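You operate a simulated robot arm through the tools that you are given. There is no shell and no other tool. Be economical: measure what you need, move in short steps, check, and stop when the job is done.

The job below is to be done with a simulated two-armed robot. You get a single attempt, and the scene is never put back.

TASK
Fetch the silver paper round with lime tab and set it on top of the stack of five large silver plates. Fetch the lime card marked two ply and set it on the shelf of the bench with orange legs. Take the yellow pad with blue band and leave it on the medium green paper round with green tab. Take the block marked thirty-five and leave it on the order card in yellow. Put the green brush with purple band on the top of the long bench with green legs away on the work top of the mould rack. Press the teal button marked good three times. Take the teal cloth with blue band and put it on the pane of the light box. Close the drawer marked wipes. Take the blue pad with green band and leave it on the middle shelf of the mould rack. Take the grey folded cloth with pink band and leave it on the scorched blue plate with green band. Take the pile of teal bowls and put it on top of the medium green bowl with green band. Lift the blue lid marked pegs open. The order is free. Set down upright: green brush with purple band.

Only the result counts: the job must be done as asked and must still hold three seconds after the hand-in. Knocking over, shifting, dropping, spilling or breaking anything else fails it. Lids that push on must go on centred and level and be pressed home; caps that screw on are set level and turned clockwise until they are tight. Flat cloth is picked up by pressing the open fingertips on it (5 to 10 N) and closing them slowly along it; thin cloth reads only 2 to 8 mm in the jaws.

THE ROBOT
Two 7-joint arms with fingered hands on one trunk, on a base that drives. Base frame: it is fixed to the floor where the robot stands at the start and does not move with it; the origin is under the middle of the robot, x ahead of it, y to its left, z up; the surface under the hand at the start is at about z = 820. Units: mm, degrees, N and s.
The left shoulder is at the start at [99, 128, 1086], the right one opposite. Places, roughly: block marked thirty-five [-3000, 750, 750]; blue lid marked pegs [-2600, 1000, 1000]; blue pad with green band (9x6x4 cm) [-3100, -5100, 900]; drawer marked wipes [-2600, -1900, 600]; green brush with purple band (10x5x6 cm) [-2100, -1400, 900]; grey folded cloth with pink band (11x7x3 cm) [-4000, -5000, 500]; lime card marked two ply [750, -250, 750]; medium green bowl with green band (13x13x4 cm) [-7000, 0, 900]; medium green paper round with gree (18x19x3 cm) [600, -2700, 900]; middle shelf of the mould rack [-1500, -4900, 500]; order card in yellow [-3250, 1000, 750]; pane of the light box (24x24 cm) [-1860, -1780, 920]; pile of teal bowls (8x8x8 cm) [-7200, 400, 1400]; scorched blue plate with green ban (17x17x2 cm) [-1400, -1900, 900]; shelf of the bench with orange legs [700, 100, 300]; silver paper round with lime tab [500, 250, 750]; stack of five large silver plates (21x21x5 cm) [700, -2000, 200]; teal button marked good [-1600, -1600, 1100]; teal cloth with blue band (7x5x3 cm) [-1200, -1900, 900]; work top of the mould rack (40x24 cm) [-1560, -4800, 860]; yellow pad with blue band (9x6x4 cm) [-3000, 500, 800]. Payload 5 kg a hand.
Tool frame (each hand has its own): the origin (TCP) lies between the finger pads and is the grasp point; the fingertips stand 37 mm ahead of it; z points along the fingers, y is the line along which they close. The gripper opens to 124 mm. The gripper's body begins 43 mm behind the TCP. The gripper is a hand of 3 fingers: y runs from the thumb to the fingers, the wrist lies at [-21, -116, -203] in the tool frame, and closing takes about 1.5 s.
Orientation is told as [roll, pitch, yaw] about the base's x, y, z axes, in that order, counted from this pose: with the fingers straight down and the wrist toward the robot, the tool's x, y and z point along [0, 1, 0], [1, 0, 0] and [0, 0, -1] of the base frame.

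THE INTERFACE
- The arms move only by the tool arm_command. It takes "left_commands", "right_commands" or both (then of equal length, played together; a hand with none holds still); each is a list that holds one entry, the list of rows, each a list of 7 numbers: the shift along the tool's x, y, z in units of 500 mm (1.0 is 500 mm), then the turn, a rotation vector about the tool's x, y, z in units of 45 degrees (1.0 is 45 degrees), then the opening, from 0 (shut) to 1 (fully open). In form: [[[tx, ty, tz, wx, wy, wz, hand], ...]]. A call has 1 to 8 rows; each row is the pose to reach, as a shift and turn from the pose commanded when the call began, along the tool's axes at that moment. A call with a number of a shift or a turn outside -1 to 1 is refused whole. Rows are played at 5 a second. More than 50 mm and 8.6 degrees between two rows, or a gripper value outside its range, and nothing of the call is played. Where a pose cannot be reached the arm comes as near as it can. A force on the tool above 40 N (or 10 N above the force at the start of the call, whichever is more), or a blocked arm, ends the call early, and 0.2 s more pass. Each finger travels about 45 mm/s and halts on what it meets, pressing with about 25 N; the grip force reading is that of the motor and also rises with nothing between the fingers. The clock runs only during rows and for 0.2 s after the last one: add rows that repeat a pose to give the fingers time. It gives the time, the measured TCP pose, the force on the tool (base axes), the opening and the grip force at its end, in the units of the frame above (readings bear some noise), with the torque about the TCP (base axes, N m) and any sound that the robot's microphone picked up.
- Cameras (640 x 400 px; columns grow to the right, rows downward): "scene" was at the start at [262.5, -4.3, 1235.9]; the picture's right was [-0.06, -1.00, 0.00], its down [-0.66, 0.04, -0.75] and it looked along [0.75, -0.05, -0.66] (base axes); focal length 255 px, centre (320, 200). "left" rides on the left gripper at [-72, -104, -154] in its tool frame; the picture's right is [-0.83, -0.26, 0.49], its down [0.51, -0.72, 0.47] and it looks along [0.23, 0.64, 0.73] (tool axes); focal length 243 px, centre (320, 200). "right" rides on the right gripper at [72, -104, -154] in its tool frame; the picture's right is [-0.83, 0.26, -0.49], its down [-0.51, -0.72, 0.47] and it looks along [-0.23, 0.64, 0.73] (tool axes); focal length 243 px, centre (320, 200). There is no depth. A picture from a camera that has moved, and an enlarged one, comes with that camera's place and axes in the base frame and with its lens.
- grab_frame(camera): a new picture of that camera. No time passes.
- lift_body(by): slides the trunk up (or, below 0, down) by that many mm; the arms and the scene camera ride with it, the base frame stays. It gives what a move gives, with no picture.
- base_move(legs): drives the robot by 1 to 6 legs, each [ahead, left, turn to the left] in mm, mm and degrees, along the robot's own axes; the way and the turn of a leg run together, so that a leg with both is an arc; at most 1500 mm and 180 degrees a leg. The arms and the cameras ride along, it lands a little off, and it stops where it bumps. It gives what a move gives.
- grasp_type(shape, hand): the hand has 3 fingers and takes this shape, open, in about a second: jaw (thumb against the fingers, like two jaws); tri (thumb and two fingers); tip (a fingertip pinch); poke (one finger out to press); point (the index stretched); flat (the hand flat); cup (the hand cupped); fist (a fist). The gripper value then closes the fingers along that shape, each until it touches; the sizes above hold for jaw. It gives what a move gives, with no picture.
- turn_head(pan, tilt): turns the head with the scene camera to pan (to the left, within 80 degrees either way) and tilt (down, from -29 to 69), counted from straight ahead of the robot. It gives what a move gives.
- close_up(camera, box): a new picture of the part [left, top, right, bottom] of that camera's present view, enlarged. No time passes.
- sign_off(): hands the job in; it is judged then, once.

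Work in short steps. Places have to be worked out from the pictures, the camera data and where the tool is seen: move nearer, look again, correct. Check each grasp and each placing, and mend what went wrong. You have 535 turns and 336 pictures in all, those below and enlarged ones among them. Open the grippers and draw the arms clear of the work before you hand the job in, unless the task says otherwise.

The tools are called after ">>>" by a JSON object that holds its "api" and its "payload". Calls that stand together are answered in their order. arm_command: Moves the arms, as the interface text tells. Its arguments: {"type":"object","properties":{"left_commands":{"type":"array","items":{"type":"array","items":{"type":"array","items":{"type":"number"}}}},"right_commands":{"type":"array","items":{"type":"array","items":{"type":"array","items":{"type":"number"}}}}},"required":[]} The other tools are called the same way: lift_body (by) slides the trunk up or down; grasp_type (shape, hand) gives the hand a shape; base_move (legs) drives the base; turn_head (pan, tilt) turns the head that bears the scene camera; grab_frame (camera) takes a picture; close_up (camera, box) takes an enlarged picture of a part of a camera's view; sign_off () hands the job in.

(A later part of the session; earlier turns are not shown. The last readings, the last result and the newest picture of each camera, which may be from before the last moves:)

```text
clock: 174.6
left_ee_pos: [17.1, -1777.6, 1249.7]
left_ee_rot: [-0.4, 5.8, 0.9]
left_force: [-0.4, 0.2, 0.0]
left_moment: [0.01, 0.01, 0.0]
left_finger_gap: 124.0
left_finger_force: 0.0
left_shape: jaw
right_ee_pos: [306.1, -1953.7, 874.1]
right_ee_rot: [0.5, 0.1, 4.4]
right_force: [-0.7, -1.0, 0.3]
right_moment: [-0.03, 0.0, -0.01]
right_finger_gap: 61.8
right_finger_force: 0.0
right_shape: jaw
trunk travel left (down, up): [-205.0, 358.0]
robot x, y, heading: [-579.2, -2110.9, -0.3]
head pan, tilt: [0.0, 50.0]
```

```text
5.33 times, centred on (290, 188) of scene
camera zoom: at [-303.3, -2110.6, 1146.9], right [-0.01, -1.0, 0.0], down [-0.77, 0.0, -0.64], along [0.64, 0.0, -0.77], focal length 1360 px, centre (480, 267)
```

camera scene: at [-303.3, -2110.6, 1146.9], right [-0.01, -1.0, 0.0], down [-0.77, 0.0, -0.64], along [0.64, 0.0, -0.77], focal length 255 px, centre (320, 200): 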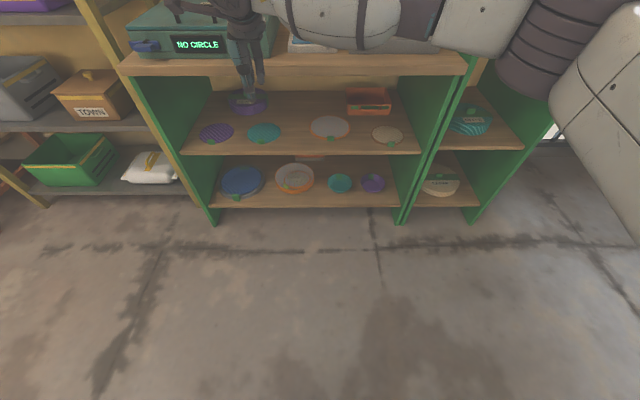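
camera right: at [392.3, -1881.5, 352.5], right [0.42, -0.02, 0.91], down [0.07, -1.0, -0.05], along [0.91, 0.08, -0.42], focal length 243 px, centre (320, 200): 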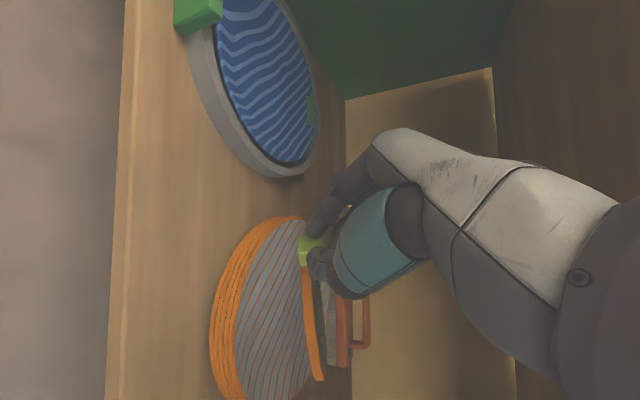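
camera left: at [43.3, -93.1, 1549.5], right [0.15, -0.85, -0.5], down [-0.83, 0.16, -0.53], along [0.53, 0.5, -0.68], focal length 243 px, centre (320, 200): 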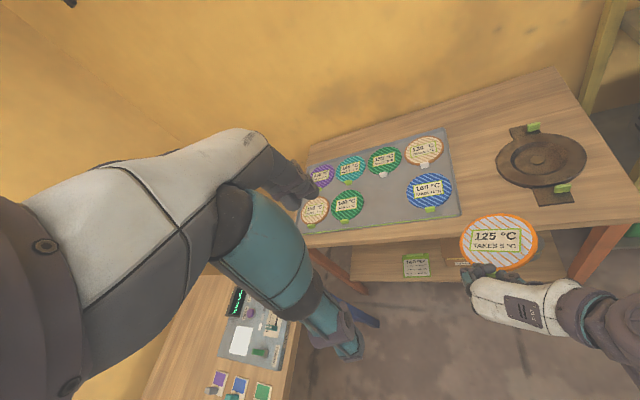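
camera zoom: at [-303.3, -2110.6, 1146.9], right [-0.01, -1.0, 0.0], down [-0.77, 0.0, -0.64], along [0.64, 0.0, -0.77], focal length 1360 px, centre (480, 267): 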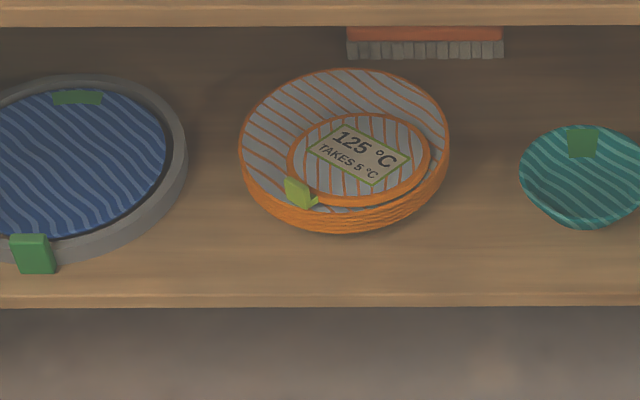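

The 125 °C round lies on the silver stack. Next I pull the right arm in, go forward a bit for room, and turn around to view the long green-legged bench.

>>> {"api": "arm_command", "payload": {"right_commands": [[[-0.06, -0.06, -0.03, 0, 0, 0, 0.5], [-0.12, -0.12, -0.06, 0, 0, 0, 0.5], [-0.18, -0.18, -0.09, 0, 0, 0, 0.5], [-0.24, -0.24, -0.12, 0, 0, 0, 0.5], [-0.3, -0.3, -0.16, 0, 0, 0, 0.5], [-0.36, -0.36, -0.2, 0, 0, 0.03, 0.5], [-0.42, -0.42, -0.24, 0, 0, 0.06, 0.5], [-0.48, -0.48, -0.28, 0, 0, 0.09, 0.5]]]}}

>>> {"api": "arm_command", "payload": {"right_commands": [[[-0.06, -0.05, -0.03, 0, 0, 0, 0.5], [-0.12, -0.1, -0.06, 0, 0, 0, 0.5], [-0.18, -0.16, -0.1, 0, 0, 0, 0.5], [-0.25, -0.22, -0.14, 0, 0, 0, 0.5]]]}}

>>> {"api": "lift_body", "payload": {"by": 70}}

>>> {"api": "base_move", "payload": {"legs": [[200, 0, 0], [0, 0, 170]]}}

>>> {"api": "turn_head", "payload": {"pan": 0, "tilt": 20}}

>>> {"api": "grab_frame", "payload": {"camera": "scene"}}

```text
clock: 176.4
left_ee_pos: [13.9, -1779.1, 1249.3]
left_ee_rot: [-0.3, 5.7, 0.9]
left_force: [0.2, -0.2, -0.5]
left_moment: [0.03, -0.02, 0.0]
left_finger_gap: 124.1
left_finger_force: 0.0
left_shape: jaw
right_ee_pos: [83.0, -2214.4, 1006.5]
right_ee_rot: [0.6, 0.0, 0.4]
right_force: [-0.1, -0.4, 0.6]
right_moment: [0.04, -0.01, 0.0]
right_finger_gap: 61.9
right_finger_force: 0.1
right_shape: jaw
trunk travel left (down, up): [-205.0, 358.0]
robot x, y, heading: [-580.8, -2110.4, -0.3]
head pan, tilt: [0.0, 50.0]
```

```text
refused: row 4 steps farther than a row can; nothing moved
```

```text
clock: 177.5
left_ee_pos: [16.5, -1777.4, 1318.7]
left_ee_rot: [-0.4, 5.8, 1.0]
left_force: [-0.9, 0.3, -0.6]
left_moment: [-0.03, 0.01, 0.01]
left_finger_gap: 124.0
left_finger_force: 0.0
left_shape: jaw
right_ee_pos: [84.6, -2212.2, 1080.3]
right_ee_rot: [0.5, 0.1, 0.5]
right_force: [-0.4, 0.7, 0.5]
right_moment: [-0.01, 0.02, 0.0]
right_finger_gap: 61.6
right_finger_force: 0.2
right_shape: jaw
trunk travel left (down, up): [-275.0, 288.0]
robot x, y, heading: [-584.6, -2111.7, -0.1]
head pan, tilt: [0.0, 50.0]
```

```text
clock: 186.2
left_ee_pos: [-1008.7, -2374.7, 1319.6]
left_ee_rot: [-0.4, 5.7, 174.4]
left_force: [-0.2, 0.5, 0.0]
left_moment: [0.04, 0.0, -0.01]
left_finger_gap: 124.2
left_finger_force: 0.1
left_shape: jaw
right_ee_pos: [-1028.6, -1935.6, 1081.2]
right_ee_rot: [0.4, 0.1, 174.0]
right_force: [-0.9, 0.0, 0.7]
right_moment: [-0.01, 0.01, -0.01]
right_finger_gap: 61.6
right_finger_force: 0.1
right_shape: jaw
trunk travel left (down, up): [-275.0, 288.0]
robot x, y, heading: [-376.1, -2108.7, 173.1]
head pan, tilt: [0.0, 50.0]
```

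```text
clock: 187.1
left_ee_pos: [-1008.9, -2374.9, 1318.9]
left_ee_rot: [-0.3, 5.8, 174.4]
left_force: [-0.8, 0.6, 0.0]
left_moment: [-0.01, 0.0, -0.01]
left_finger_gap: 124.0
left_finger_force: 0.1
left_shape: jaw
right_ee_pos: [-1028.7, -1935.1, 1079.7]
right_ee_rot: [0.5, 0.1, 174.0]
right_force: [0.6, 0.2, 1.0]
right_moment: [0.01, 0.01, -0.03]
right_finger_gap: 61.7
right_finger_force: 0.1
right_shape: jaw
trunk travel left (down, up): [-275.0, 288.0]
robot x, y, heading: [-378.5, -2109.4, 173.2]
head pan, tilt: [0.0, 20.0]
```

```text
261 pictures are left
camera scene: at [-646.5, -2078.2, 1269.1], right [0.12, 0.99, 0.0], down [0.34, -0.04, -0.94], along [-0.93, 0.11, -0.34], focal length 255 px, centre (320, 200)
```

scene: 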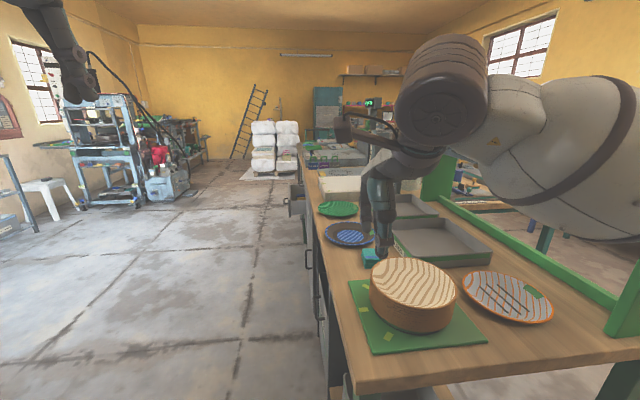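

I see the long bench (south edge y≈-2050) with teal cloth, blue plate, light box and open drawer. I drive round to its south side facing it.

>>> {"api": "base_move", "payload": {"legs": [[0, 720, 0], [880, 0, 0], [0, 0, -83]]}}

>>> {"api": "turn_head", "payload": {"pan": 0, "tilt": 35}}

>>> {"api": "grab_frame", "payload": {"camera": "scene"}}

```text
clock: 201.7
left_ee_pos: [-1662.8, -2149.9, 1320.2]
left_ee_rot: [-0.5, 5.8, 91.5]
left_force: [-0.7, -0.2, -0.8]
left_moment: [-0.05, 0.03, -0.03]
left_finger_gap: 123.9
left_finger_force: 0.1
left_shape: jaw
right_ee_pos: [-1229.4, -2075.7, 1082.3]
right_ee_rot: [0.5, 0.0, 91.1]
right_force: [0.1, 0.3, 1.1]
right_moment: [0.03, -0.01, -0.01]
right_finger_gap: 61.6
right_finger_force: 0.1
right_shape: jaw
trunk travel left (down, up): [-275.0, 288.0]
robot x, y, heading: [-1320.8, -2741.8, 90.5]
head pan, tilt: [0.0, 20.0]
```

```text
clock: 202.5
left_ee_pos: [-1662.8, -2150.0, 1319.8]
left_ee_rot: [-0.4, 5.7, 91.5]
left_force: [0.0, -0.5, 0.1]
left_moment: [0.01, 0.02, 0.05]
left_finger_gap: 124.0
left_finger_force: 0.1
left_shape: jaw
right_ee_pos: [-1228.0, -2077.0, 1081.2]
right_ee_rot: [0.5, 0.1, 91.1]
right_force: [0.6, -0.8, -1.4]
right_moment: [-0.02, 0.03, 0.01]
right_finger_gap: 61.5
right_finger_force: 0.1
right_shape: jaw
trunk travel left (down, up): [-275.0, 288.0]
robot x, y, heading: [-1323.3, -2741.3, 90.2]
head pan, tilt: [0.0, 35.0]
```

```text
260 pictures are left
camera scene: at [-1323.7, -2476.3, 1245.4], right [1.0, 0.01, 0.0], down [0.0, -0.57, -0.82], along [0.0, 0.82, -0.57], focal length 255 px, centre (320, 200)
```

scene: 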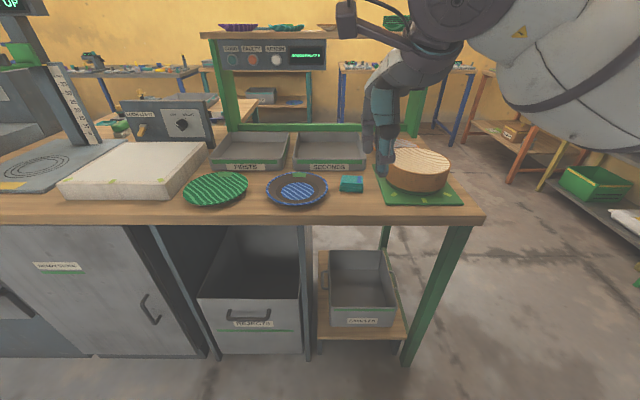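

Teal cloth at about [-1241,-1890,890]. I zoom on the cloth/plate area and the button panel.

>>> {"api": "close_up", "payload": {"camera": "scene", "box": [170, 150, 410, 220]}}

>>> {"api": "close_up", "payload": {"camera": "scene", "box": [200, 20, 340, 108]}}

>>> {"api": "grab_frame", "payload": {"camera": "right"}}

```text
2.67 times, centred on (290, 185) of scene
camera zoom: at [-1323.7, -2476.3, 1245.4], right [1.0, 0.01, 0.0], down [0.0, -0.57, -0.82], along [0.0, 0.82, -0.57], focal length 680 px, centre (400, 240)
```

zoom: 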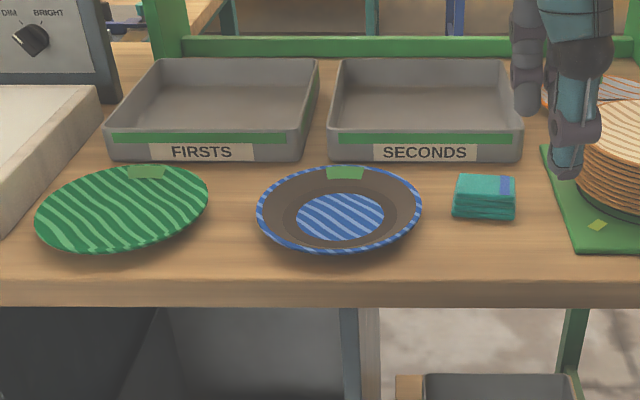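

```text
4.55 times, centred on (270, 64) of scene
camera zoom: at [-1323.7, -2476.3, 1245.4], right [1.0, 0.01, 0.0], down [0.0, -0.57, -0.82], along [0.0, 0.82, -0.57], focal length 1160 px, centre (547, 818)
```

zoom: 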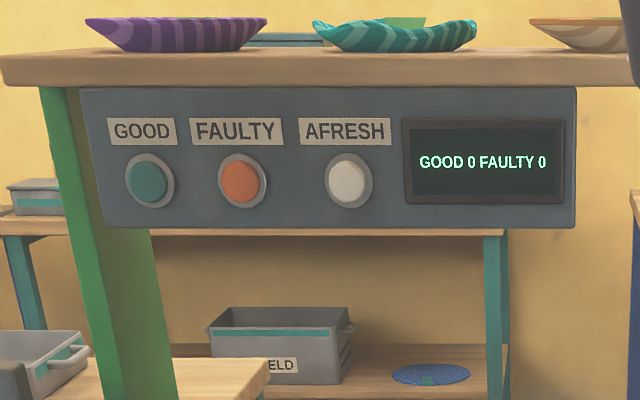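

```text
257 pictures are left
camera right: at [-1298.3, -2182.2, 1234.9], right [0.83, 0.28, 0.48], down [0.52, -0.71, -0.48], along [0.21, 0.64, -0.73], focal length 243 px, centre (320, 200)
```

right: 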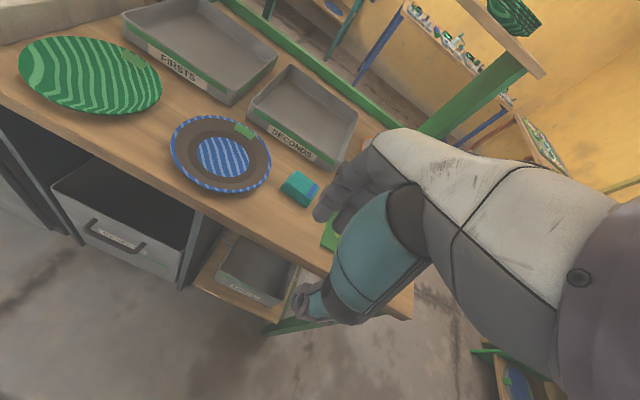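

Cloth triangulates to [-1242,-1877], top z≈884. I move the right hand above it, opening 87 mm.

>>> {"api": "arm_command", "payload": {"right_commands": [[[0.006, 0.08, 0.05, 0, 0, 0, 0.7], [0.012, 0.16, 0.1, 0, 0, 0, 0.7], [0.018, 0.24, 0.15, 0, 0, 0, 0.7], [0.024, 0.32, 0.21, 0, 0, 0, 0.7], [0.028, 0.4, 0.26, 0, 0, 0, 0.7]]]}}

>>> {"api": "grab_frame", "payload": {"camera": "right"}}

>>> {"api": "close_up", "payload": {"camera": "scene", "box": [250, 120, 450, 220]}}

```text
clock: 203.7
left_ee_pos: [-1664.3, -2148.1, 1319.1]
left_ee_rot: [-0.5, 5.9, 91.5]
left_force: [-0.8, 0.4, -1.4]
left_moment: [-0.05, -0.02, 0.01]
left_finger_gap: 124.2
left_finger_force: 0.0
left_shape: jaw
right_ee_pos: [-1245.6, -1874.3, 950.8]
right_ee_rot: [0.6, 0.1, 91.1]
right_force: [-0.1, 0.2, -0.7]
right_moment: [0.03, 0.02, 0.0]
right_finger_gap: 86.6
right_finger_force: 0.0
right_shape: jaw
trunk travel left (down, up): [-275.0, 288.0]
robot x, y, heading: [-1323.7, -2743.9, 90.3]
head pan, tilt: [0.0, 35.0]
```

```text
256 pictures are left
camera right: at [-1314.8, -1981.1, 1104.7], right [0.83, 0.28, 0.48], down [0.52, -0.71, -0.47], along [0.21, 0.64, -0.73], focal length 243 px, centre (320, 200)
```

right: 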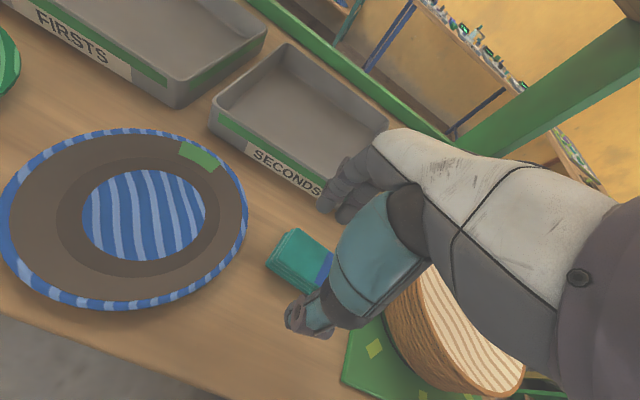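

```text
3.20 times, centred on (350, 170) of scene
camera zoom: at [-1324.4, -2474.8, 1245.0], right [1.0, 0.01, 0.0], down [0.0, -0.57, -0.82], along [0.0, 0.82, -0.57], focal length 816 px, centre (224, 296)
```

zoom: 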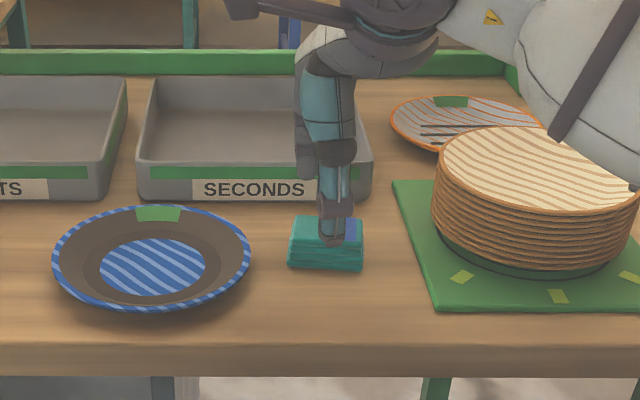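

Aligned. Descend to z≈898 and close on the cloth.

>>> {"api": "arm_command", "payload": {"right_commands": [[[-0.004, 0, 0.05, 0, 0, 0, 0.7], [-0.006, 0, 0.09, 0, 0, 0, 0.7], [-0.006, 0, 0.106, 0, 0, 0, 0.7], [-0.006, 0, 0.106, 0, 0, 0, 0.5], [-0.006, 0, 0.106, 0, 0, 0, 0.3], [-0.006, 0, 0.106, 0, 0, 0, 0.1], [-0.006, 0, 0.106, 0, 0, 0, 0], [-0.006, 0, 0.106, 0, 0, 0, 0]]]}}

>>> {"api": "grab_frame", "payload": {"camera": "right"}}

```text
clock: 205.5
left_ee_pos: [-1662.5, -2150.9, 1320.0]
left_ee_rot: [-0.5, 5.8, 91.5]
left_force: [0.3, 0.1, 0.1]
left_moment: [0.0, -0.02, -0.01]
left_finger_gap: 124.4
left_finger_force: 0.0
left_shape: jaw
right_ee_pos: [-1245.0, -1876.9, 900.2]
right_ee_rot: [0.5, 0.1, 91.1]
right_force: [-0.1, -0.1, 0.8]
right_moment: [-0.02, 0.0, 0.04]
right_finger_gap: 42.6
right_finger_force: 24.8
right_shape: jaw
trunk travel left (down, up): [-275.0, 288.0]
robot x, y, heading: [-1322.7, -2743.8, 90.5]
head pan, tilt: [0.0, 35.0]
```

```text
254 pictures are left
camera right: at [-1314.4, -1983.6, 1054.3], right [0.83, 0.28, 0.48], down [0.52, -0.71, -0.48], along [0.21, 0.64, -0.73], focal length 243 px, centre (320, 200)
```

right: 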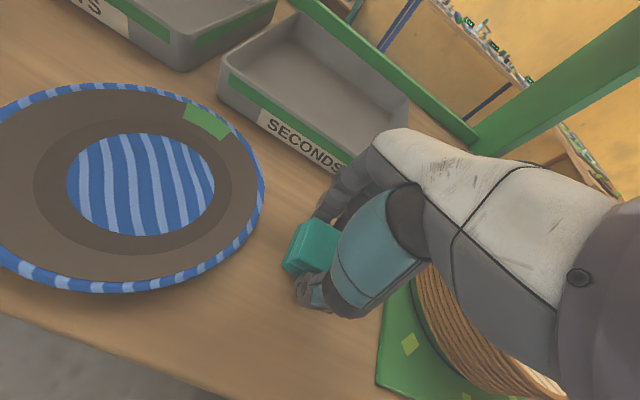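

Cloth gripped. I lift it 140 mm and slide the base 600 mm left toward the light box.

>>> {"api": "arm_command", "payload": {"right_commands": [[[0, 0, -0.09, 0, 0, 0, 0], [0, 0, -0.18, 0, 0, 0, 0], [0, 0, -0.28, 0, 0, 0, 0]]]}}

>>> {"api": "base_move", "payload": {"legs": [[0, 600, 0]]}}

>>> {"api": "grab_frame", "payload": {"camera": "scene"}}

>>> {"api": "grab_frame", "payload": {"camera": "right"}}

```text
clock: 206.3
left_ee_pos: [-1663.3, -2151.4, 1319.4]
left_ee_rot: [-0.5, 5.8, 91.5]
left_force: [-0.5, -1.1, 0.6]
left_moment: [0.03, 0.0, -0.03]
left_finger_gap: 124.0
left_finger_force: 0.1
left_shape: jaw
right_ee_pos: [-1246.6, -1877.0, 1037.5]
right_ee_rot: [0.5, 0.0, 91.1]
right_force: [-0.2, 0.3, 0.0]
right_moment: [0.01, -0.02, -0.03]
right_finger_gap: 42.7
right_finger_force: 25.2
right_shape: jaw
trunk travel left (down, up): [-275.0, 288.0]
robot x, y, heading: [-1317.1, -2745.3, 90.1]
head pan, tilt: [0.0, 35.0]
```

```text
clock: 212.1
left_ee_pos: [-2267.8, -2151.8, 1320.1]
left_ee_rot: [-0.4, 5.8, 91.6]
left_force: [0.5, 0.0, -0.3]
left_moment: [0.01, -0.02, 0.03]
left_finger_gap: 123.7
left_finger_force: 0.1
left_shape: jaw
right_ee_pos: [-1850.8, -1880.8, 1038.9]
right_ee_rot: [0.6, 0.2, 91.2]
right_force: [0.1, -0.4, 0.0]
right_moment: [-0.06, -0.03, -0.02]
right_finger_gap: 42.6
right_finger_force: 24.9
right_shape: jaw
trunk travel left (down, up): [-275.0, 288.0]
robot x, y, heading: [-1928.6, -2745.4, 90.5]
head pan, tilt: [0.0, 35.0]
```

```text
253 pictures are left
camera scene: at [-1929.1, -2479.4, 1245.3], right [1.0, 0.0, 0.0], down [0.0, -0.57, -0.82], along [0.0, 0.82, -0.57], focal length 255 px, centre (320, 200)
```

scene: 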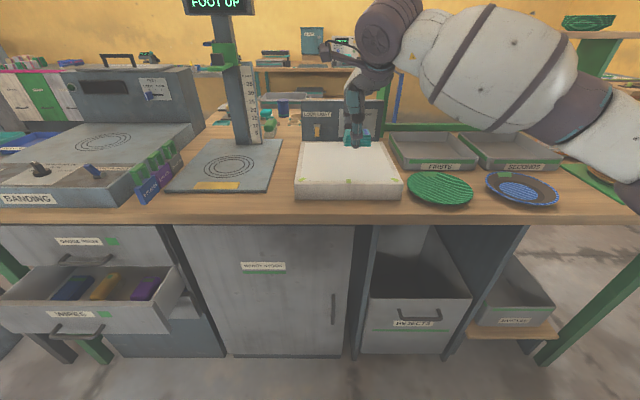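

```text
252 pictures are left
camera right: at [-1919.7, -1985.3, 1191.7], right [0.83, 0.28, 0.48], down [0.52, -0.71, -0.48], along [0.21, 0.64, -0.73], focal length 243 px, centre (320, 200)
```

right: 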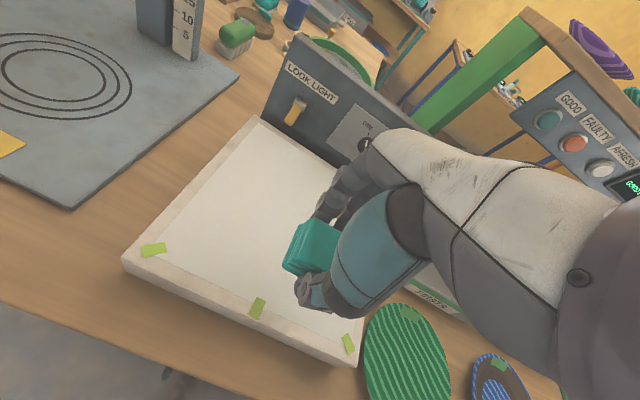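

Pane centre ≈ [-1855,-1805]. I move 75 mm forward, lower to near the pane.

>>> {"api": "arm_command", "payload": {"right_commands": [[[0.002, 0.08, 0.02, 0, 0, 0, 0], [0.004, 0.15, 0.05, 0, 0, 0, 0], [0.004, 0.15, 0.11, 0, 0, 0, 0], [0.004, 0.15, 0.125, 0, 0, 0, 0], [0.004, 0.15, 0.135, 0, 0, 0, 0], [0.004, 0.15, 0.145, 0, 0, 0, 0]]]}}

>>> {"api": "grab_frame", "payload": {"camera": "right"}}

```text
clock: 213.4
left_ee_pos: [-2267.1, -2151.6, 1319.9]
left_ee_rot: [-0.4, 5.8, 91.5]
left_force: [0.3, 0.3, 0.1]
left_moment: [-0.01, 0.01, -0.02]
left_finger_gap: 123.6
left_finger_force: 0.1
left_shape: jaw
right_ee_pos: [-1854.3, -1806.2, 964.6]
right_ee_rot: [0.6, 0.0, 91.0]
right_force: [0.0, 0.1, -0.3]
right_moment: [0.01, 0.0, -0.07]
right_finger_gap: 42.6
right_finger_force: 25.0
right_shape: jaw
trunk travel left (down, up): [-275.0, 288.0]
robot x, y, heading: [-1925.7, -2745.7, 90.4]
head pan, tilt: [0.0, 35.0]
```

```text
251 pictures are left
camera right: at [-1924.2, -1911.6, 1117.1], right [0.83, 0.28, 0.48], down [0.52, -0.71, -0.48], along [0.21, 0.64, -0.73], focal length 243 px, centre (320, 200)
```

right: 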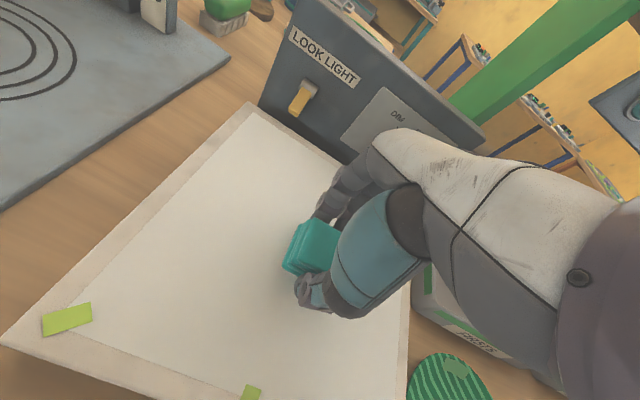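

Well inside the pane. Lower until contact.

>>> {"api": "arm_command", "payload": {"right_commands": [[[0.006, -0.02, 0.01, 0, 0, 0, 0], [0.006, -0.02, 0.02, 0, 0, 0, 0], [0.006, -0.02, 0.026, 0, 0, 0, 0], [0.006, -0.02, 0.032, 0, 0, 0, 0]]]}}

```text
clock: 214.4
left_ee_pos: [-2267.8, -2152.9, 1319.0]
left_ee_rot: [-0.4, 5.7, 91.4]
left_force: [0.4, 0.2, -0.1]
left_moment: [0.0, 0.01, 0.0]
left_finger_gap: 124.4
left_finger_force: 0.0
left_shape: jaw
right_ee_pos: [-1857.6, -1813.4, 949.9]
right_ee_rot: [0.4, 0.0, 91.1]
right_force: [0.5, -0.6, 2.5]
right_moment: [0.03, 0.01, 0.03]
right_finger_gap: 42.6
right_finger_force: 25.4
right_shape: jaw
trunk travel left (down, up): [-275.0, 288.0]
robot x, y, heading: [-1929.2, -2748.5, 90.3]
head pan, tilt: [0.0, 35.0]
```

Light contact begins (2.5 N). I lower 4 mm more, open and lift away.

>>> {"api": "arm_command", "payload": {"right_commands": [[[0, 0, 0.006, 0, 0, 0, 0], [0, 0, 0.006, 0, 0, 0, 0.3], [0, 0, 0.006, 0, 0, 0, 0.6], [0, 0, 0.006, 0, 0, 0, 0.7], [0, 0, -0.04, 0, 0, 0, 0.7], [0, 0, -0.13, 0, 0, 0, 0.7], [0, 0, -0.22, 0, 0, 0, 0.7]]]}}

>>> {"api": "grab_frame", "payload": {"camera": "right"}}

```text
clock: 216.1
left_ee_pos: [-2268.1, -2153.8, 1319.6]
left_ee_rot: [-0.4, 5.9, 91.5]
left_force: [0.2, -0.6, 0.0]
left_moment: [0.03, -0.01, -0.02]
left_finger_gap: 124.0
left_finger_force: 0.0
left_shape: jaw
right_ee_pos: [-1851.2, -1812.9, 1061.1]
right_ee_rot: [0.5, 0.2, 91.1]
right_force: [-0.2, -0.5, 0.0]
right_moment: [0.02, -0.03, -0.01]
right_finger_gap: 86.5
right_finger_force: 0.1
right_shape: jaw
trunk travel left (down, up): [-275.0, 288.0]
robot x, y, heading: [-1924.1, -2748.7, 90.2]
head pan, tilt: [0.0, 35.0]
```

```text
250 pictures are left
camera right: at [-1921.1, -1919.0, 1215.0], right [0.83, 0.28, 0.49], down [0.52, -0.71, -0.47], along [0.21, 0.64, -0.73], focal length 243 px, centre (320, 200)
```

right: 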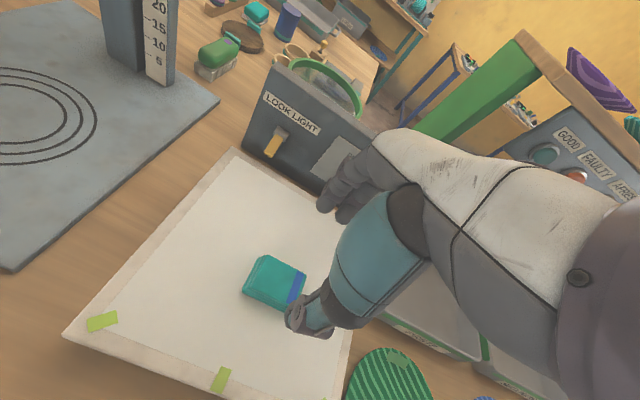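

The teal cloth is on the pane. Next the GOOD button, triangulated at [-1606,-1546,1147]. I retract the right hand, give it the poke shape and tilt it forward in free space.

>>> {"api": "arm_command", "payload": {"right_commands": [[[0, -0.08, -0.02, 0, 0, 0, 0.7], [0, -0.17, -0.04, 0, 0, 0, 0.7], [0, -0.26, -0.06, 0, 0, 0, 0.7], [0, -0.35, -0.08, 0, 0, 0, 0.7], [0, -0.44, -0.1, 0, 0, 0, 0.7], [0, -0.53, -0.12, 0, 0, 0, 0.7], [0, -0.62, -0.14, 0, 0, 0, 0.7]]]}}

>>> {"api": "grasp_type", "payload": {"shape": "poke", "hand": "right"}}

>>> {"api": "arm_command", "payload": {"right_commands": [[[0, 0, 0, -0.16, 0, 0, 1], [0, 0, 0, -0.33, 0, 0, 1], [0, 0, 0, -0.5, 0, 0, 1], [0, 0, 0, -0.67, 0, 0, 1], [0, 0, 0, -0.83, 0, 0, 1], [0, 0, 0, -1.0, 0, 0, 1]]]}}

>>> {"api": "arm_command", "payload": {"right_commands": [[[0, 0, 0, -0.16, 0, 0, 1], [0, 0, 0, -0.33, 0, 0, 1], [0, 0, 0, -0.5, 0, 0, 1], [0, 0, 0, -0.67, 0, 0, 1], [0, 0, 0, -0.83, 0, 0, 1], [0, 0, 0, -1.0, 0, 0, 1]]]}}

```text
clock: 217.7
left_ee_pos: [-2267.0, -2153.5, 1321.1]
left_ee_rot: [-0.3, 5.9, 91.4]
left_force: [0.6, -0.9, 0.3]
left_moment: [0.04, -0.04, 0.01]
left_finger_gap: 124.1
left_finger_force: 0.1
left_shape: jaw
right_ee_pos: [-1847.4, -2125.9, 1131.8]
right_ee_rot: [0.5, -0.1, 91.1]
right_force: [-0.2, -0.9, 0.1]
right_moment: [0.0, 0.0, 0.0]
right_finger_gap: 86.2
right_finger_force: 0.0
right_shape: jaw
trunk travel left (down, up): [-275.0, 288.0]
robot x, y, heading: [-1930.1, -2747.6, 90.4]
head pan, tilt: [0.0, 35.0]
```

```text
clock: 218.6
left_ee_pos: [-2267.7, -2152.8, 1319.6]
left_ee_rot: [-0.4, 5.8, 91.5]
left_force: [0.0, 0.5, -0.6]
left_moment: [0.01, 0.02, 0.01]
left_finger_gap: 123.9
left_finger_force: 0.0
left_shape: jaw
right_ee_pos: [-1849.3, -2123.1, 1130.7]
right_ee_rot: [0.4, 0.1, 91.1]
right_force: [0.1, 0.0, 0.0]
right_moment: [0.02, -0.02, 0.02]
right_finger_gap: 0.0
right_finger_force: 0.0
right_shape: poke
trunk travel left (down, up): [-275.0, 288.0]
robot x, y, heading: [-1924.6, -2748.8, 90.2]
head pan, tilt: [0.0, 35.0]
```

```text
clock: 219.9
left_ee_pos: [-2267.9, -2151.8, 1319.0]
left_ee_rot: [-0.3, 6.0, 91.5]
left_force: [-0.2, 0.8, -0.1]
left_moment: [-0.03, -0.02, -0.03]
left_finger_gap: 124.1
left_finger_force: 0.0
left_shape: jaw
right_ee_pos: [-1856.7, -2102.6, 1136.3]
right_ee_rot: [0.7, -44.9, 90.6]
right_force: [-0.1, 0.0, -0.8]
right_moment: [-0.02, 0.0, 0.01]
right_finger_gap: 0.0
right_finger_force: 0.0
right_shape: poke
right hand out of reach, approached as far as the arm can: row 6
trunk travel left (down, up): [-275.0, 288.0]
robot x, y, heading: [-1928.8, -2747.2, 90.2]
head pan, tilt: [0.0, 35.0]
```

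```text
clock: 221.3
left_ee_pos: [-2274.5, -2152.7, 1317.0]
left_ee_rot: [-0.6, 6.0, 91.6]
left_force: [-1.0, 0.1, 0.2]
left_moment: [0.01, -0.06, 0.02]
left_finger_gap: 123.7
left_finger_force: 0.0
left_shape: jaw
right_ee_pos: [-1951.8, -2138.9, 1178.3]
right_ee_rot: [3.6, -70.7, 84.5]
right_force: [-1.6, -1.0, 0.3]
right_moment: [0.02, 0.0, -0.08]
right_finger_gap: 0.1
right_finger_force: 0.0
right_shape: poke
right hand out of reach, approached as far as the arm can: row 1, 2, 3, 4, 5, 6
trunk travel left (down, up): [-275.0, 288.0]
robot x, y, heading: [-1926.2, -2746.2, 90.7]
head pan, tilt: [0.0, 35.0]
```

Pitch −71° is reached; good enough to poke. I look at the hand.

>>> {"api": "grab_frame", "payload": {"camera": "scene"}}

>>> {"api": "grab_frame", "payload": {"camera": "right"}}

```text
249 pictures are left
camera scene: at [-1934.2, -2479.3, 1245.2], right [1.0, 0.01, 0.0], down [0.01, -0.57, -0.82], along [0.0, 0.82, -0.57], focal length 255 px, centre (320, 200)
```

scene: 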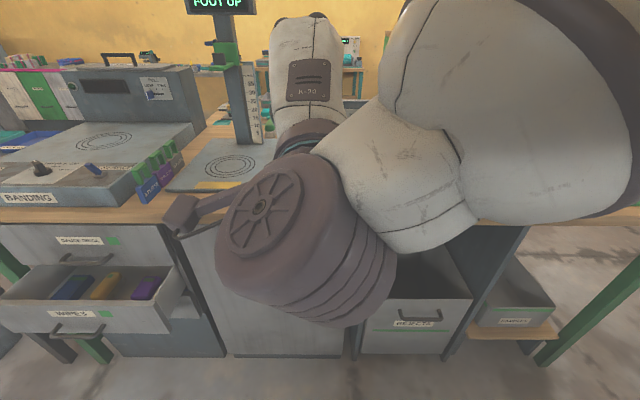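

```text
248 pictures are left
camera right: at [-2032.7, -2316.9, 1132.1], right [0.82, -0.41, 0.39], down [0.5, 0.19, -0.85], along [0.27, 0.89, 0.36], focal length 243 px, centre (320, 200)
```

right: 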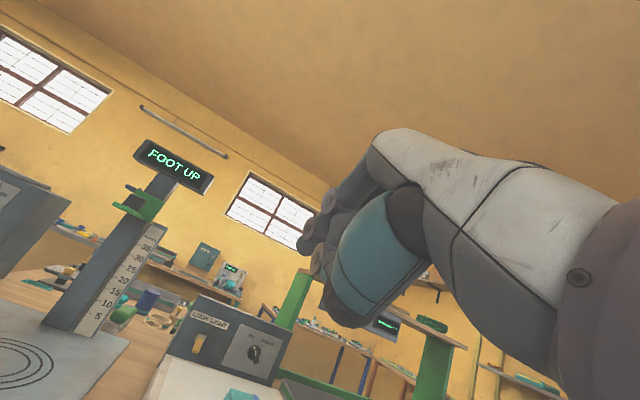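

I zoom on the fingers to identify the poking finger.

>>> {"api": "close_up", "payload": {"camera": "right", "box": [240, 130, 460, 340]}}

>>> {"api": "arm_command", "payload": {"right_commands": [[[0, 0, 0, 0, 0, 0, 0], [0, 0, 0, 0, 0, 0, 0], [0, 0, 0, 0, 0, 0, 0], [0, 0, 0, 0, 0, 0, 0], [0, 0, 0, 0, 0, 0, 0]]]}}

>>> {"api": "close_up", "payload": {"camera": "right", "box": [240, 130, 460, 340]}}

```text
1.90 times, centred on (350, 235) of right
camera zoom: at [-2032.7, -2316.9, 1132.1], right [0.82, -0.41, 0.39], down [0.5, 0.19, -0.85], along [0.27, 0.89, 0.36], focal length 462 px, centre (263, 133)
```

zoom: 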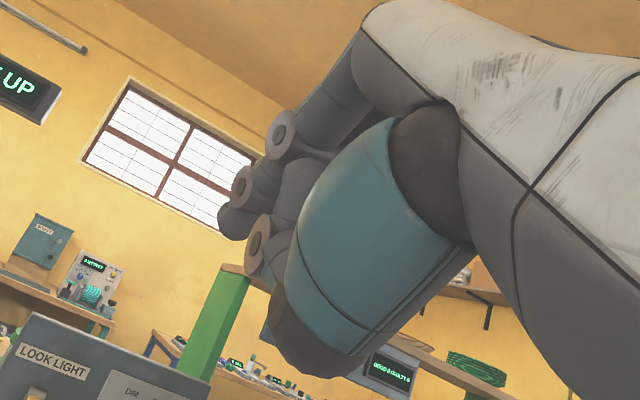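

```text
clock: 222.6
left_ee_pos: [-2267.5, -2152.9, 1319.9]
left_ee_rot: [-0.5, 5.9, 91.6]
left_force: [-0.5, 0.4, -0.2]
left_moment: [0.02, 0.01, -0.03]
left_finger_gap: 123.9
left_finger_force: 0.0
left_shape: jaw
right_ee_pos: [-1947.1, -2139.8, 1178.6]
right_ee_rot: [4.3, -70.5, 83.9]
right_force: [-0.8, -0.6, -0.6]
right_moment: [-0.02, 0.04, -0.01]
right_finger_gap: 0.4
right_finger_force: 0.1
right_shape: poke
trunk travel left (down, up): [-275.0, 288.0]
robot x, y, heading: [-1927.7, -2748.7, 90.4]
head pan, tilt: [0.0, 35.0]
```

```text
1.90 times, centred on (350, 235) of right
camera zoom: at [-2027.7, -2316.7, 1132.7], right [0.83, -0.41, 0.39], down [0.49, 0.19, -0.85], along [0.27, 0.89, 0.36], focal length 462 px, centre (263, 133)
```

zoom: 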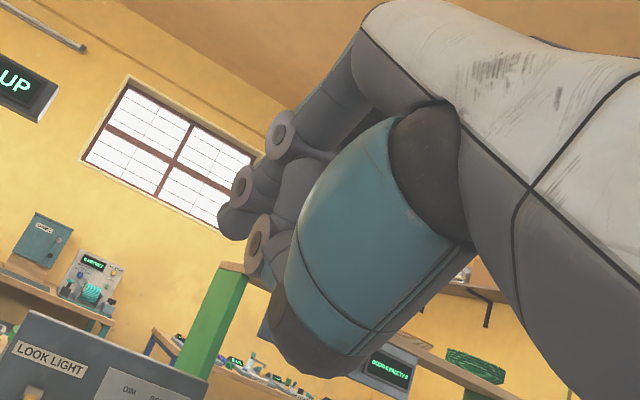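

The index tip lies ~35 mm ahead and ~15 mm left of the TCP. I bring the base in front of the button panel.

>>> {"api": "base_move", "payload": {"legs": [[0, -356, -0.4], [280, 0, 0]]}}

>>> {"api": "turn_head", "payload": {"pan": 0, "tilt": 10}}

>>> {"api": "grab_frame", "payload": {"camera": "scene"}}

>>> {"api": "grab_frame", "payload": {"camera": "right"}}

```text
clock: 227.7
left_ee_pos: [-1906.8, -1883.8, 1319.9]
left_ee_rot: [-0.3, 5.9, 91.0]
left_force: [-0.8, 0.5, -0.5]
left_moment: [0.05, -0.02, -0.01]
left_finger_gap: 123.8
left_finger_force: 0.0
left_shape: jaw
right_ee_pos: [-1587.2, -1872.2, 1178.8]
right_ee_rot: [4.2, -70.7, 83.5]
right_force: [1.1, -0.1, -0.6]
right_moment: [0.03, 0.03, 0.04]
right_finger_gap: 0.1
right_finger_force: 0.0
right_shape: poke
trunk travel left (down, up): [-275.0, 288.0]
robot x, y, heading: [-1573.1, -2479.0, 90.1]
head pan, tilt: [0.0, 35.0]
```

```text
clock: 228.6
left_ee_pos: [-1908.6, -1881.1, 1320.6]
left_ee_rot: [-0.5, 5.8, 91.0]
left_force: [0.3, 0.1, 0.4]
left_moment: [0.01, 0.0, 0.0]
left_finger_gap: 123.8
left_finger_force: 0.1
left_shape: jaw
right_ee_pos: [-1587.4, -1871.4, 1179.2]
right_ee_rot: [4.2, -70.7, 83.5]
right_force: [0.5, -0.7, -0.6]
right_moment: [0.0, -0.01, 0.0]
right_finger_gap: 0.2
right_finger_force: 0.1
right_shape: poke
trunk travel left (down, up): [-275.0, 288.0]
robot x, y, heading: [-1575.2, -2476.2, 89.9]
head pan, tilt: [0.0, 10.0]
```

```text
245 pictures are left
camera scene: at [-1571.5, -2206.1, 1285.4], right [1.0, 0.0, 0.0], down [0.0, -0.17, -0.98], along [0.0, 0.98, -0.17], focal length 255 px, centre (320, 200)
```

scene: 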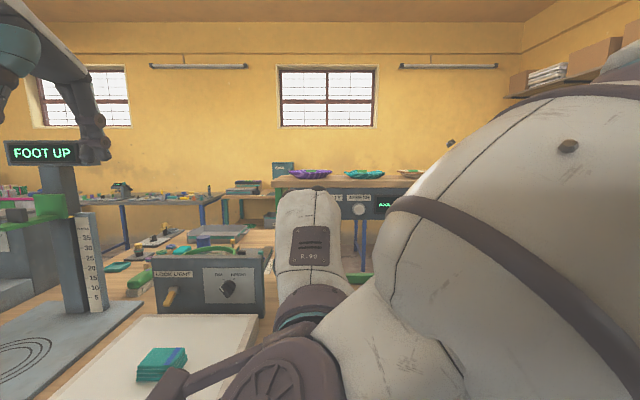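

```text
244 pictures are left
camera right: at [-1668.9, -2047.8, 1132.8], right [0.82, -0.41, 0.39], down [0.49, 0.18, -0.85], along [0.28, 0.89, 0.36], focal length 243 px, centre (320, 200)
```

right: 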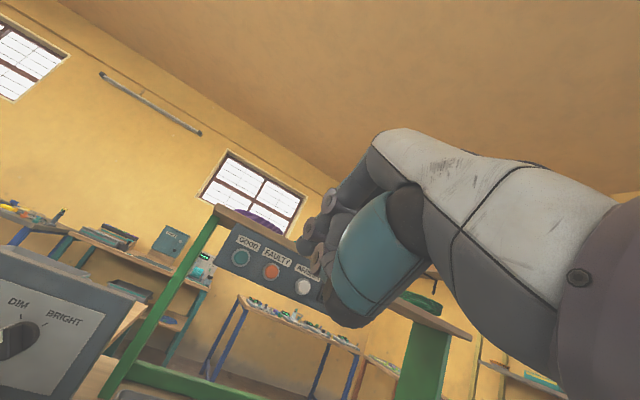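

The button is clearly visible at [-1608,-1546,1147]. I move the poking finger to ~35 mm in front of it.

>>> {"api": "arm_command", "payload": {"right_commands": [[[0.01, 0.021, 0.08, 0, 0, 0, 0], [0.02, 0.043, 0.165, 0, 0, 0, 0], [0.03, 0.064, 0.247, 0, 0, 0, 0], [0.041, 0.086, 0.33, 0, 0, 0, 0], [0.051, 0.107, 0.412, 0, 0, 0, 0], [0.061, 0.129, 0.49, 0, 0, 0, 0]]]}}

>>> {"api": "grab_frame", "payload": {"camera": "right"}}

>>> {"api": "grab_frame", "payload": {"camera": "scene"}}

```text
clock: 230.0
left_ee_pos: [-1907.6, -1881.2, 1319.2]
left_ee_rot: [-0.4, 6.0, 91.1]
left_force: [0.7, 0.4, 0.0]
left_moment: [0.0, 0.02, -0.01]
left_finger_gap: 124.0
left_finger_force: 0.1
left_shape: jaw
right_ee_pos: [-1629.3, -1612.9, 1146.9]
right_ee_rot: [5.3, -69.6, 81.2]
right_force: [1.3, 0.0, -0.8]
right_moment: [0.01, -0.03, -0.01]
right_finger_gap: 0.0
right_finger_force: 0.0
right_shape: poke
right hand out of reach, approached as far as the arm can: row 1, 2, 3, 4, 5, 6
trunk travel left (down, up): [-275.0, 288.0]
robot x, y, heading: [-1573.5, -2475.1, 89.9]
head pan, tilt: [0.0, 10.0]
```

```text
243 pictures are left
camera right: at [-1716.5, -1787.4, 1104.5], right [0.82, -0.43, 0.39], down [0.49, 0.16, -0.86], along [0.31, 0.89, 0.34], focal length 243 px, centre (320, 200)
```

right: 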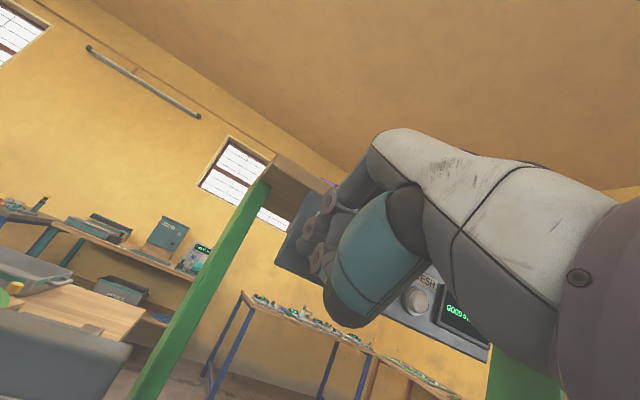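

```text
242 pictures are left
camera scene: at [-1571.8, -2204.8, 1285.2], right [1.0, 0.0, 0.0], down [0.0, -0.17, -0.98], along [0.0, 0.98, -0.17], focal length 255 px, centre (320, 200)
```

scene: 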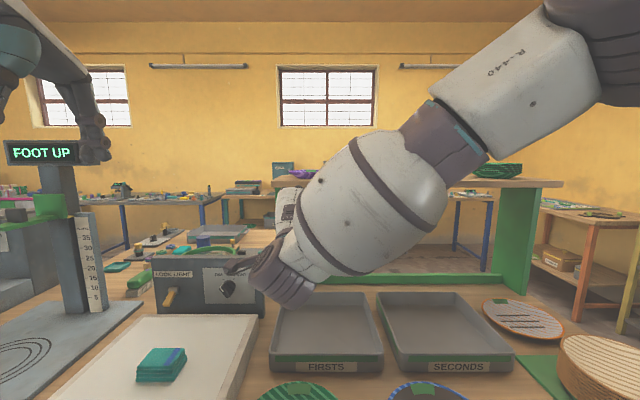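

The arm is at its reach limit 33 mm left and 10 mm low, so I correct with the base and trunk.

>>> {"api": "base_move", "payload": {"legs": [[-15, -33, 0]]}}

>>> {"api": "lift_body", "payload": {"by": 12}}

>>> {"api": "close_up", "payload": {"camera": "right", "box": [240, 130, 460, 340]}}

```text
clock: 231.0
left_ee_pos: [-1876.2, -1896.8, 1318.6]
left_ee_rot: [-0.5, 5.9, 91.2]
left_force: [-1.0, 0.0, -1.0]
left_moment: [0.02, -0.01, -0.01]
left_finger_gap: 124.1
left_finger_force: 0.0
left_shape: jaw
right_ee_pos: [-1597.8, -1628.5, 1146.2]
right_ee_rot: [5.1, -69.7, 81.3]
right_force: [0.5, 0.2, -0.6]
right_moment: [0.01, 0.0, -0.02]
right_finger_gap: 0.1
right_finger_force: 0.1
right_shape: poke
trunk travel left (down, up): [-275.0, 288.0]
robot x, y, heading: [-1540.8, -2493.5, 89.9]
head pan, tilt: [0.0, 10.0]
```

```text
clock: 231.6
left_ee_pos: [-1875.7, -1897.6, 1330.8]
left_ee_rot: [-0.4, 5.9, 91.1]
left_force: [0.8, 0.7, -0.1]
left_moment: [0.0, 0.04, -0.03]
left_finger_gap: 123.9
left_finger_force: 0.0
left_shape: jaw
right_ee_pos: [-1597.3, -1629.4, 1160.8]
right_ee_rot: [5.2, -69.9, 81.1]
right_force: [0.1, -0.2, 0.2]
right_moment: [-0.02, -0.01, 0.03]
right_finger_gap: 0.0
right_finger_force: 0.1
right_shape: poke
trunk travel left (down, up): [-287.0, 276.0]
robot x, y, heading: [-1543.1, -2495.9, 90.0]
head pan, tilt: [0.0, 10.0]
```

```text
1.90 times, centred on (350, 235) of right
camera zoom: at [-1683.5, -1804.2, 1116.8], right [0.82, -0.43, 0.39], down [0.49, 0.16, -0.86], along [0.3, 0.89, 0.34], focal length 462 px, centre (263, 133)
```

zoom: 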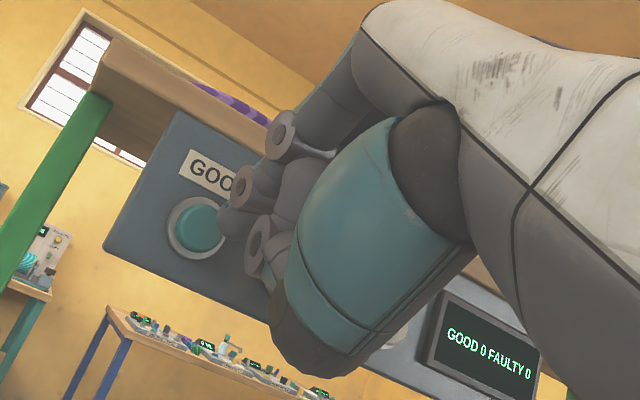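

The fingertip [-1606,-1594,1149] is lined up with the button. I bring the base 30 mm forward, then press with the arm.

>>> {"api": "base_move", "payload": {"legs": [[30, 0, 0]]}}

>>> {"api": "close_up", "payload": {"camera": "right", "box": [240, 130, 460, 340]}}

```text
clock: 232.5
left_ee_pos: [-1874.9, -1868.3, 1333.0]
left_ee_rot: [-0.4, 5.7, 91.3]
left_force: [0.0, 1.2, -0.1]
left_moment: [0.02, -0.01, 0.01]
left_finger_gap: 124.0
left_finger_force: 0.1
left_shape: jaw
right_ee_pos: [-1596.6, -1600.9, 1161.7]
right_ee_rot: [5.5, -69.8, 81.0]
right_force: [0.2, -2.4, 1.0]
right_moment: [0.02, 0.0, 0.03]
right_finger_gap: 0.0
right_finger_force: 0.0
right_shape: poke
trunk travel left (down, up): [-287.0, 276.0]
robot x, y, heading: [-1537.0, -2465.0, 89.9]
head pan, tilt: [0.0, 10.0]
heard: click
```

```text
1.90 times, centred on (350, 235) of right
camera zoom: at [-1683.4, -1775.0, 1118.7], right [0.82, -0.43, 0.39], down [0.49, 0.16, -0.86], along [0.3, 0.89, 0.34], focal length 462 px, centre (263, 133)
```

zoom: 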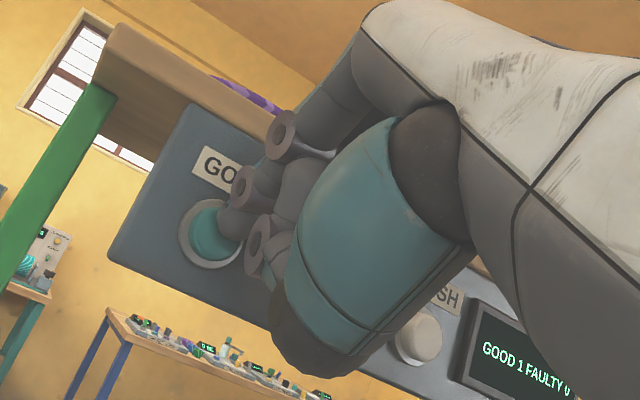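

First press registered (GOOD 1). I pull the finger back 25 mm and press again.

>>> {"api": "arm_command", "payload": {"right_commands": [[[-0.006, -0.017, -0.046, 0, 0, 0, 0], [-0.006, -0.017, -0.046, 0, 0, 0, 0], [0, 0, 0.0, 0, 0, 0, 0], [0.001, 0.003, 0.008, 0, 0, 0, 0], [-0.006, -0.017, -0.046, 0, 0, 0, 0], [-0.006, -0.017, -0.046, 0, 0, 0, 0]]]}}

>>> {"api": "close_up", "payload": {"camera": "right", "box": [240, 130, 520, 340]}}

```text
clock: 233.9
left_ee_pos: [-1875.5, -1867.3, 1331.2]
left_ee_rot: [-0.5, 5.9, 91.3]
left_force: [0.3, -0.1, 0.1]
left_moment: [0.01, -0.02, 0.05]
left_finger_gap: 123.9
left_finger_force: 0.0
left_shape: jaw
right_ee_pos: [-1596.6, -1621.6, 1160.3]
right_ee_rot: [5.2, -69.8, 81.1]
right_force: [0.2, 0.3, 0.4]
right_moment: [-0.02, -0.02, -0.03]
right_finger_gap: 0.2
right_finger_force: 0.0
right_shape: poke
trunk travel left (down, up): [-287.0, 276.0]
robot x, y, heading: [-1542.4, -2460.4, 89.9]
head pan, tilt: [0.0, 10.0]
heard: click
```

```text
1.90 times, centred on (380, 235) of right
camera zoom: at [-1682.8, -1797.9, 1118.0], right [0.82, -0.43, 0.39], down [0.49, 0.16, -0.86], along [0.3, 0.89, 0.34], focal length 462 px, centre (206, 133)
```

zoom: 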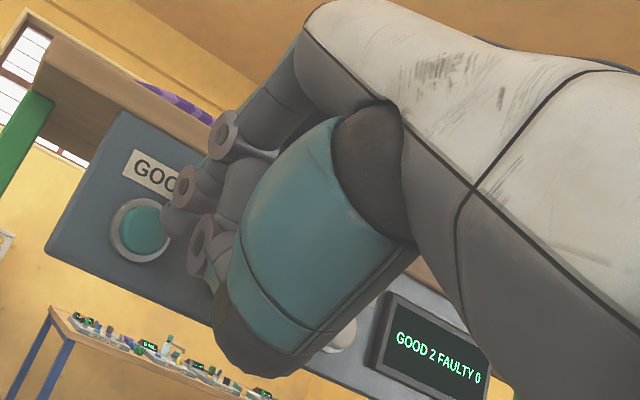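

GOOD 2. One more press of the same kind, then withdraw well.

>>> {"api": "arm_command", "payload": {"right_commands": [[[0.006, 0.017, 0.046, 0, 0, 0, 0], [0.007, 0.02, 0.054, 0, 0, 0, 0], [0, 0, 0, 0, 0, 0, 0], [-0.006, -0.017, -0.046, 0, 0, 0, 0], [-0.018, -0.05, -0.13, 0, 0, 0, 0]]]}}

>>> {"api": "close_up", "payload": {"camera": "right", "box": [240, 130, 520, 340]}}

```text
clock: 235.1
left_ee_pos: [-1873.8, -1868.9, 1332.2]
left_ee_rot: [-0.4, 5.8, 91.3]
left_force: [-0.4, -0.3, -1.0]
left_moment: [0.06, 0.0, 0.02]
left_finger_gap: 124.1
left_finger_force: 0.1
left_shape: jaw
right_ee_pos: [-1592.8, -1694.7, 1160.2]
right_ee_rot: [5.4, -69.9, 80.9]
right_force: [-0.1, 0.2, -0.2]
right_moment: [0.01, -0.02, 0.0]
right_finger_gap: 0.0
right_finger_force: 0.1
right_shape: poke
trunk travel left (down, up): [-287.0, 276.0]
robot x, y, heading: [-1540.4, -2461.0, 90.0]
head pan, tilt: [0.0, 10.0]
heard: click
```

```text
1.90 times, centred on (380, 235) of right
camera zoom: at [-1679.4, -1870.0, 1117.1], right [0.82, -0.43, 0.39], down [0.49, 0.16, -0.86], along [0.3, 0.89, 0.34], focal length 462 px, centre (206, 133)
```

zoom: 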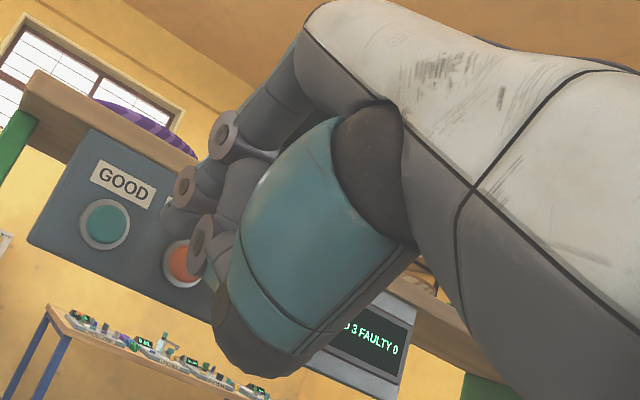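

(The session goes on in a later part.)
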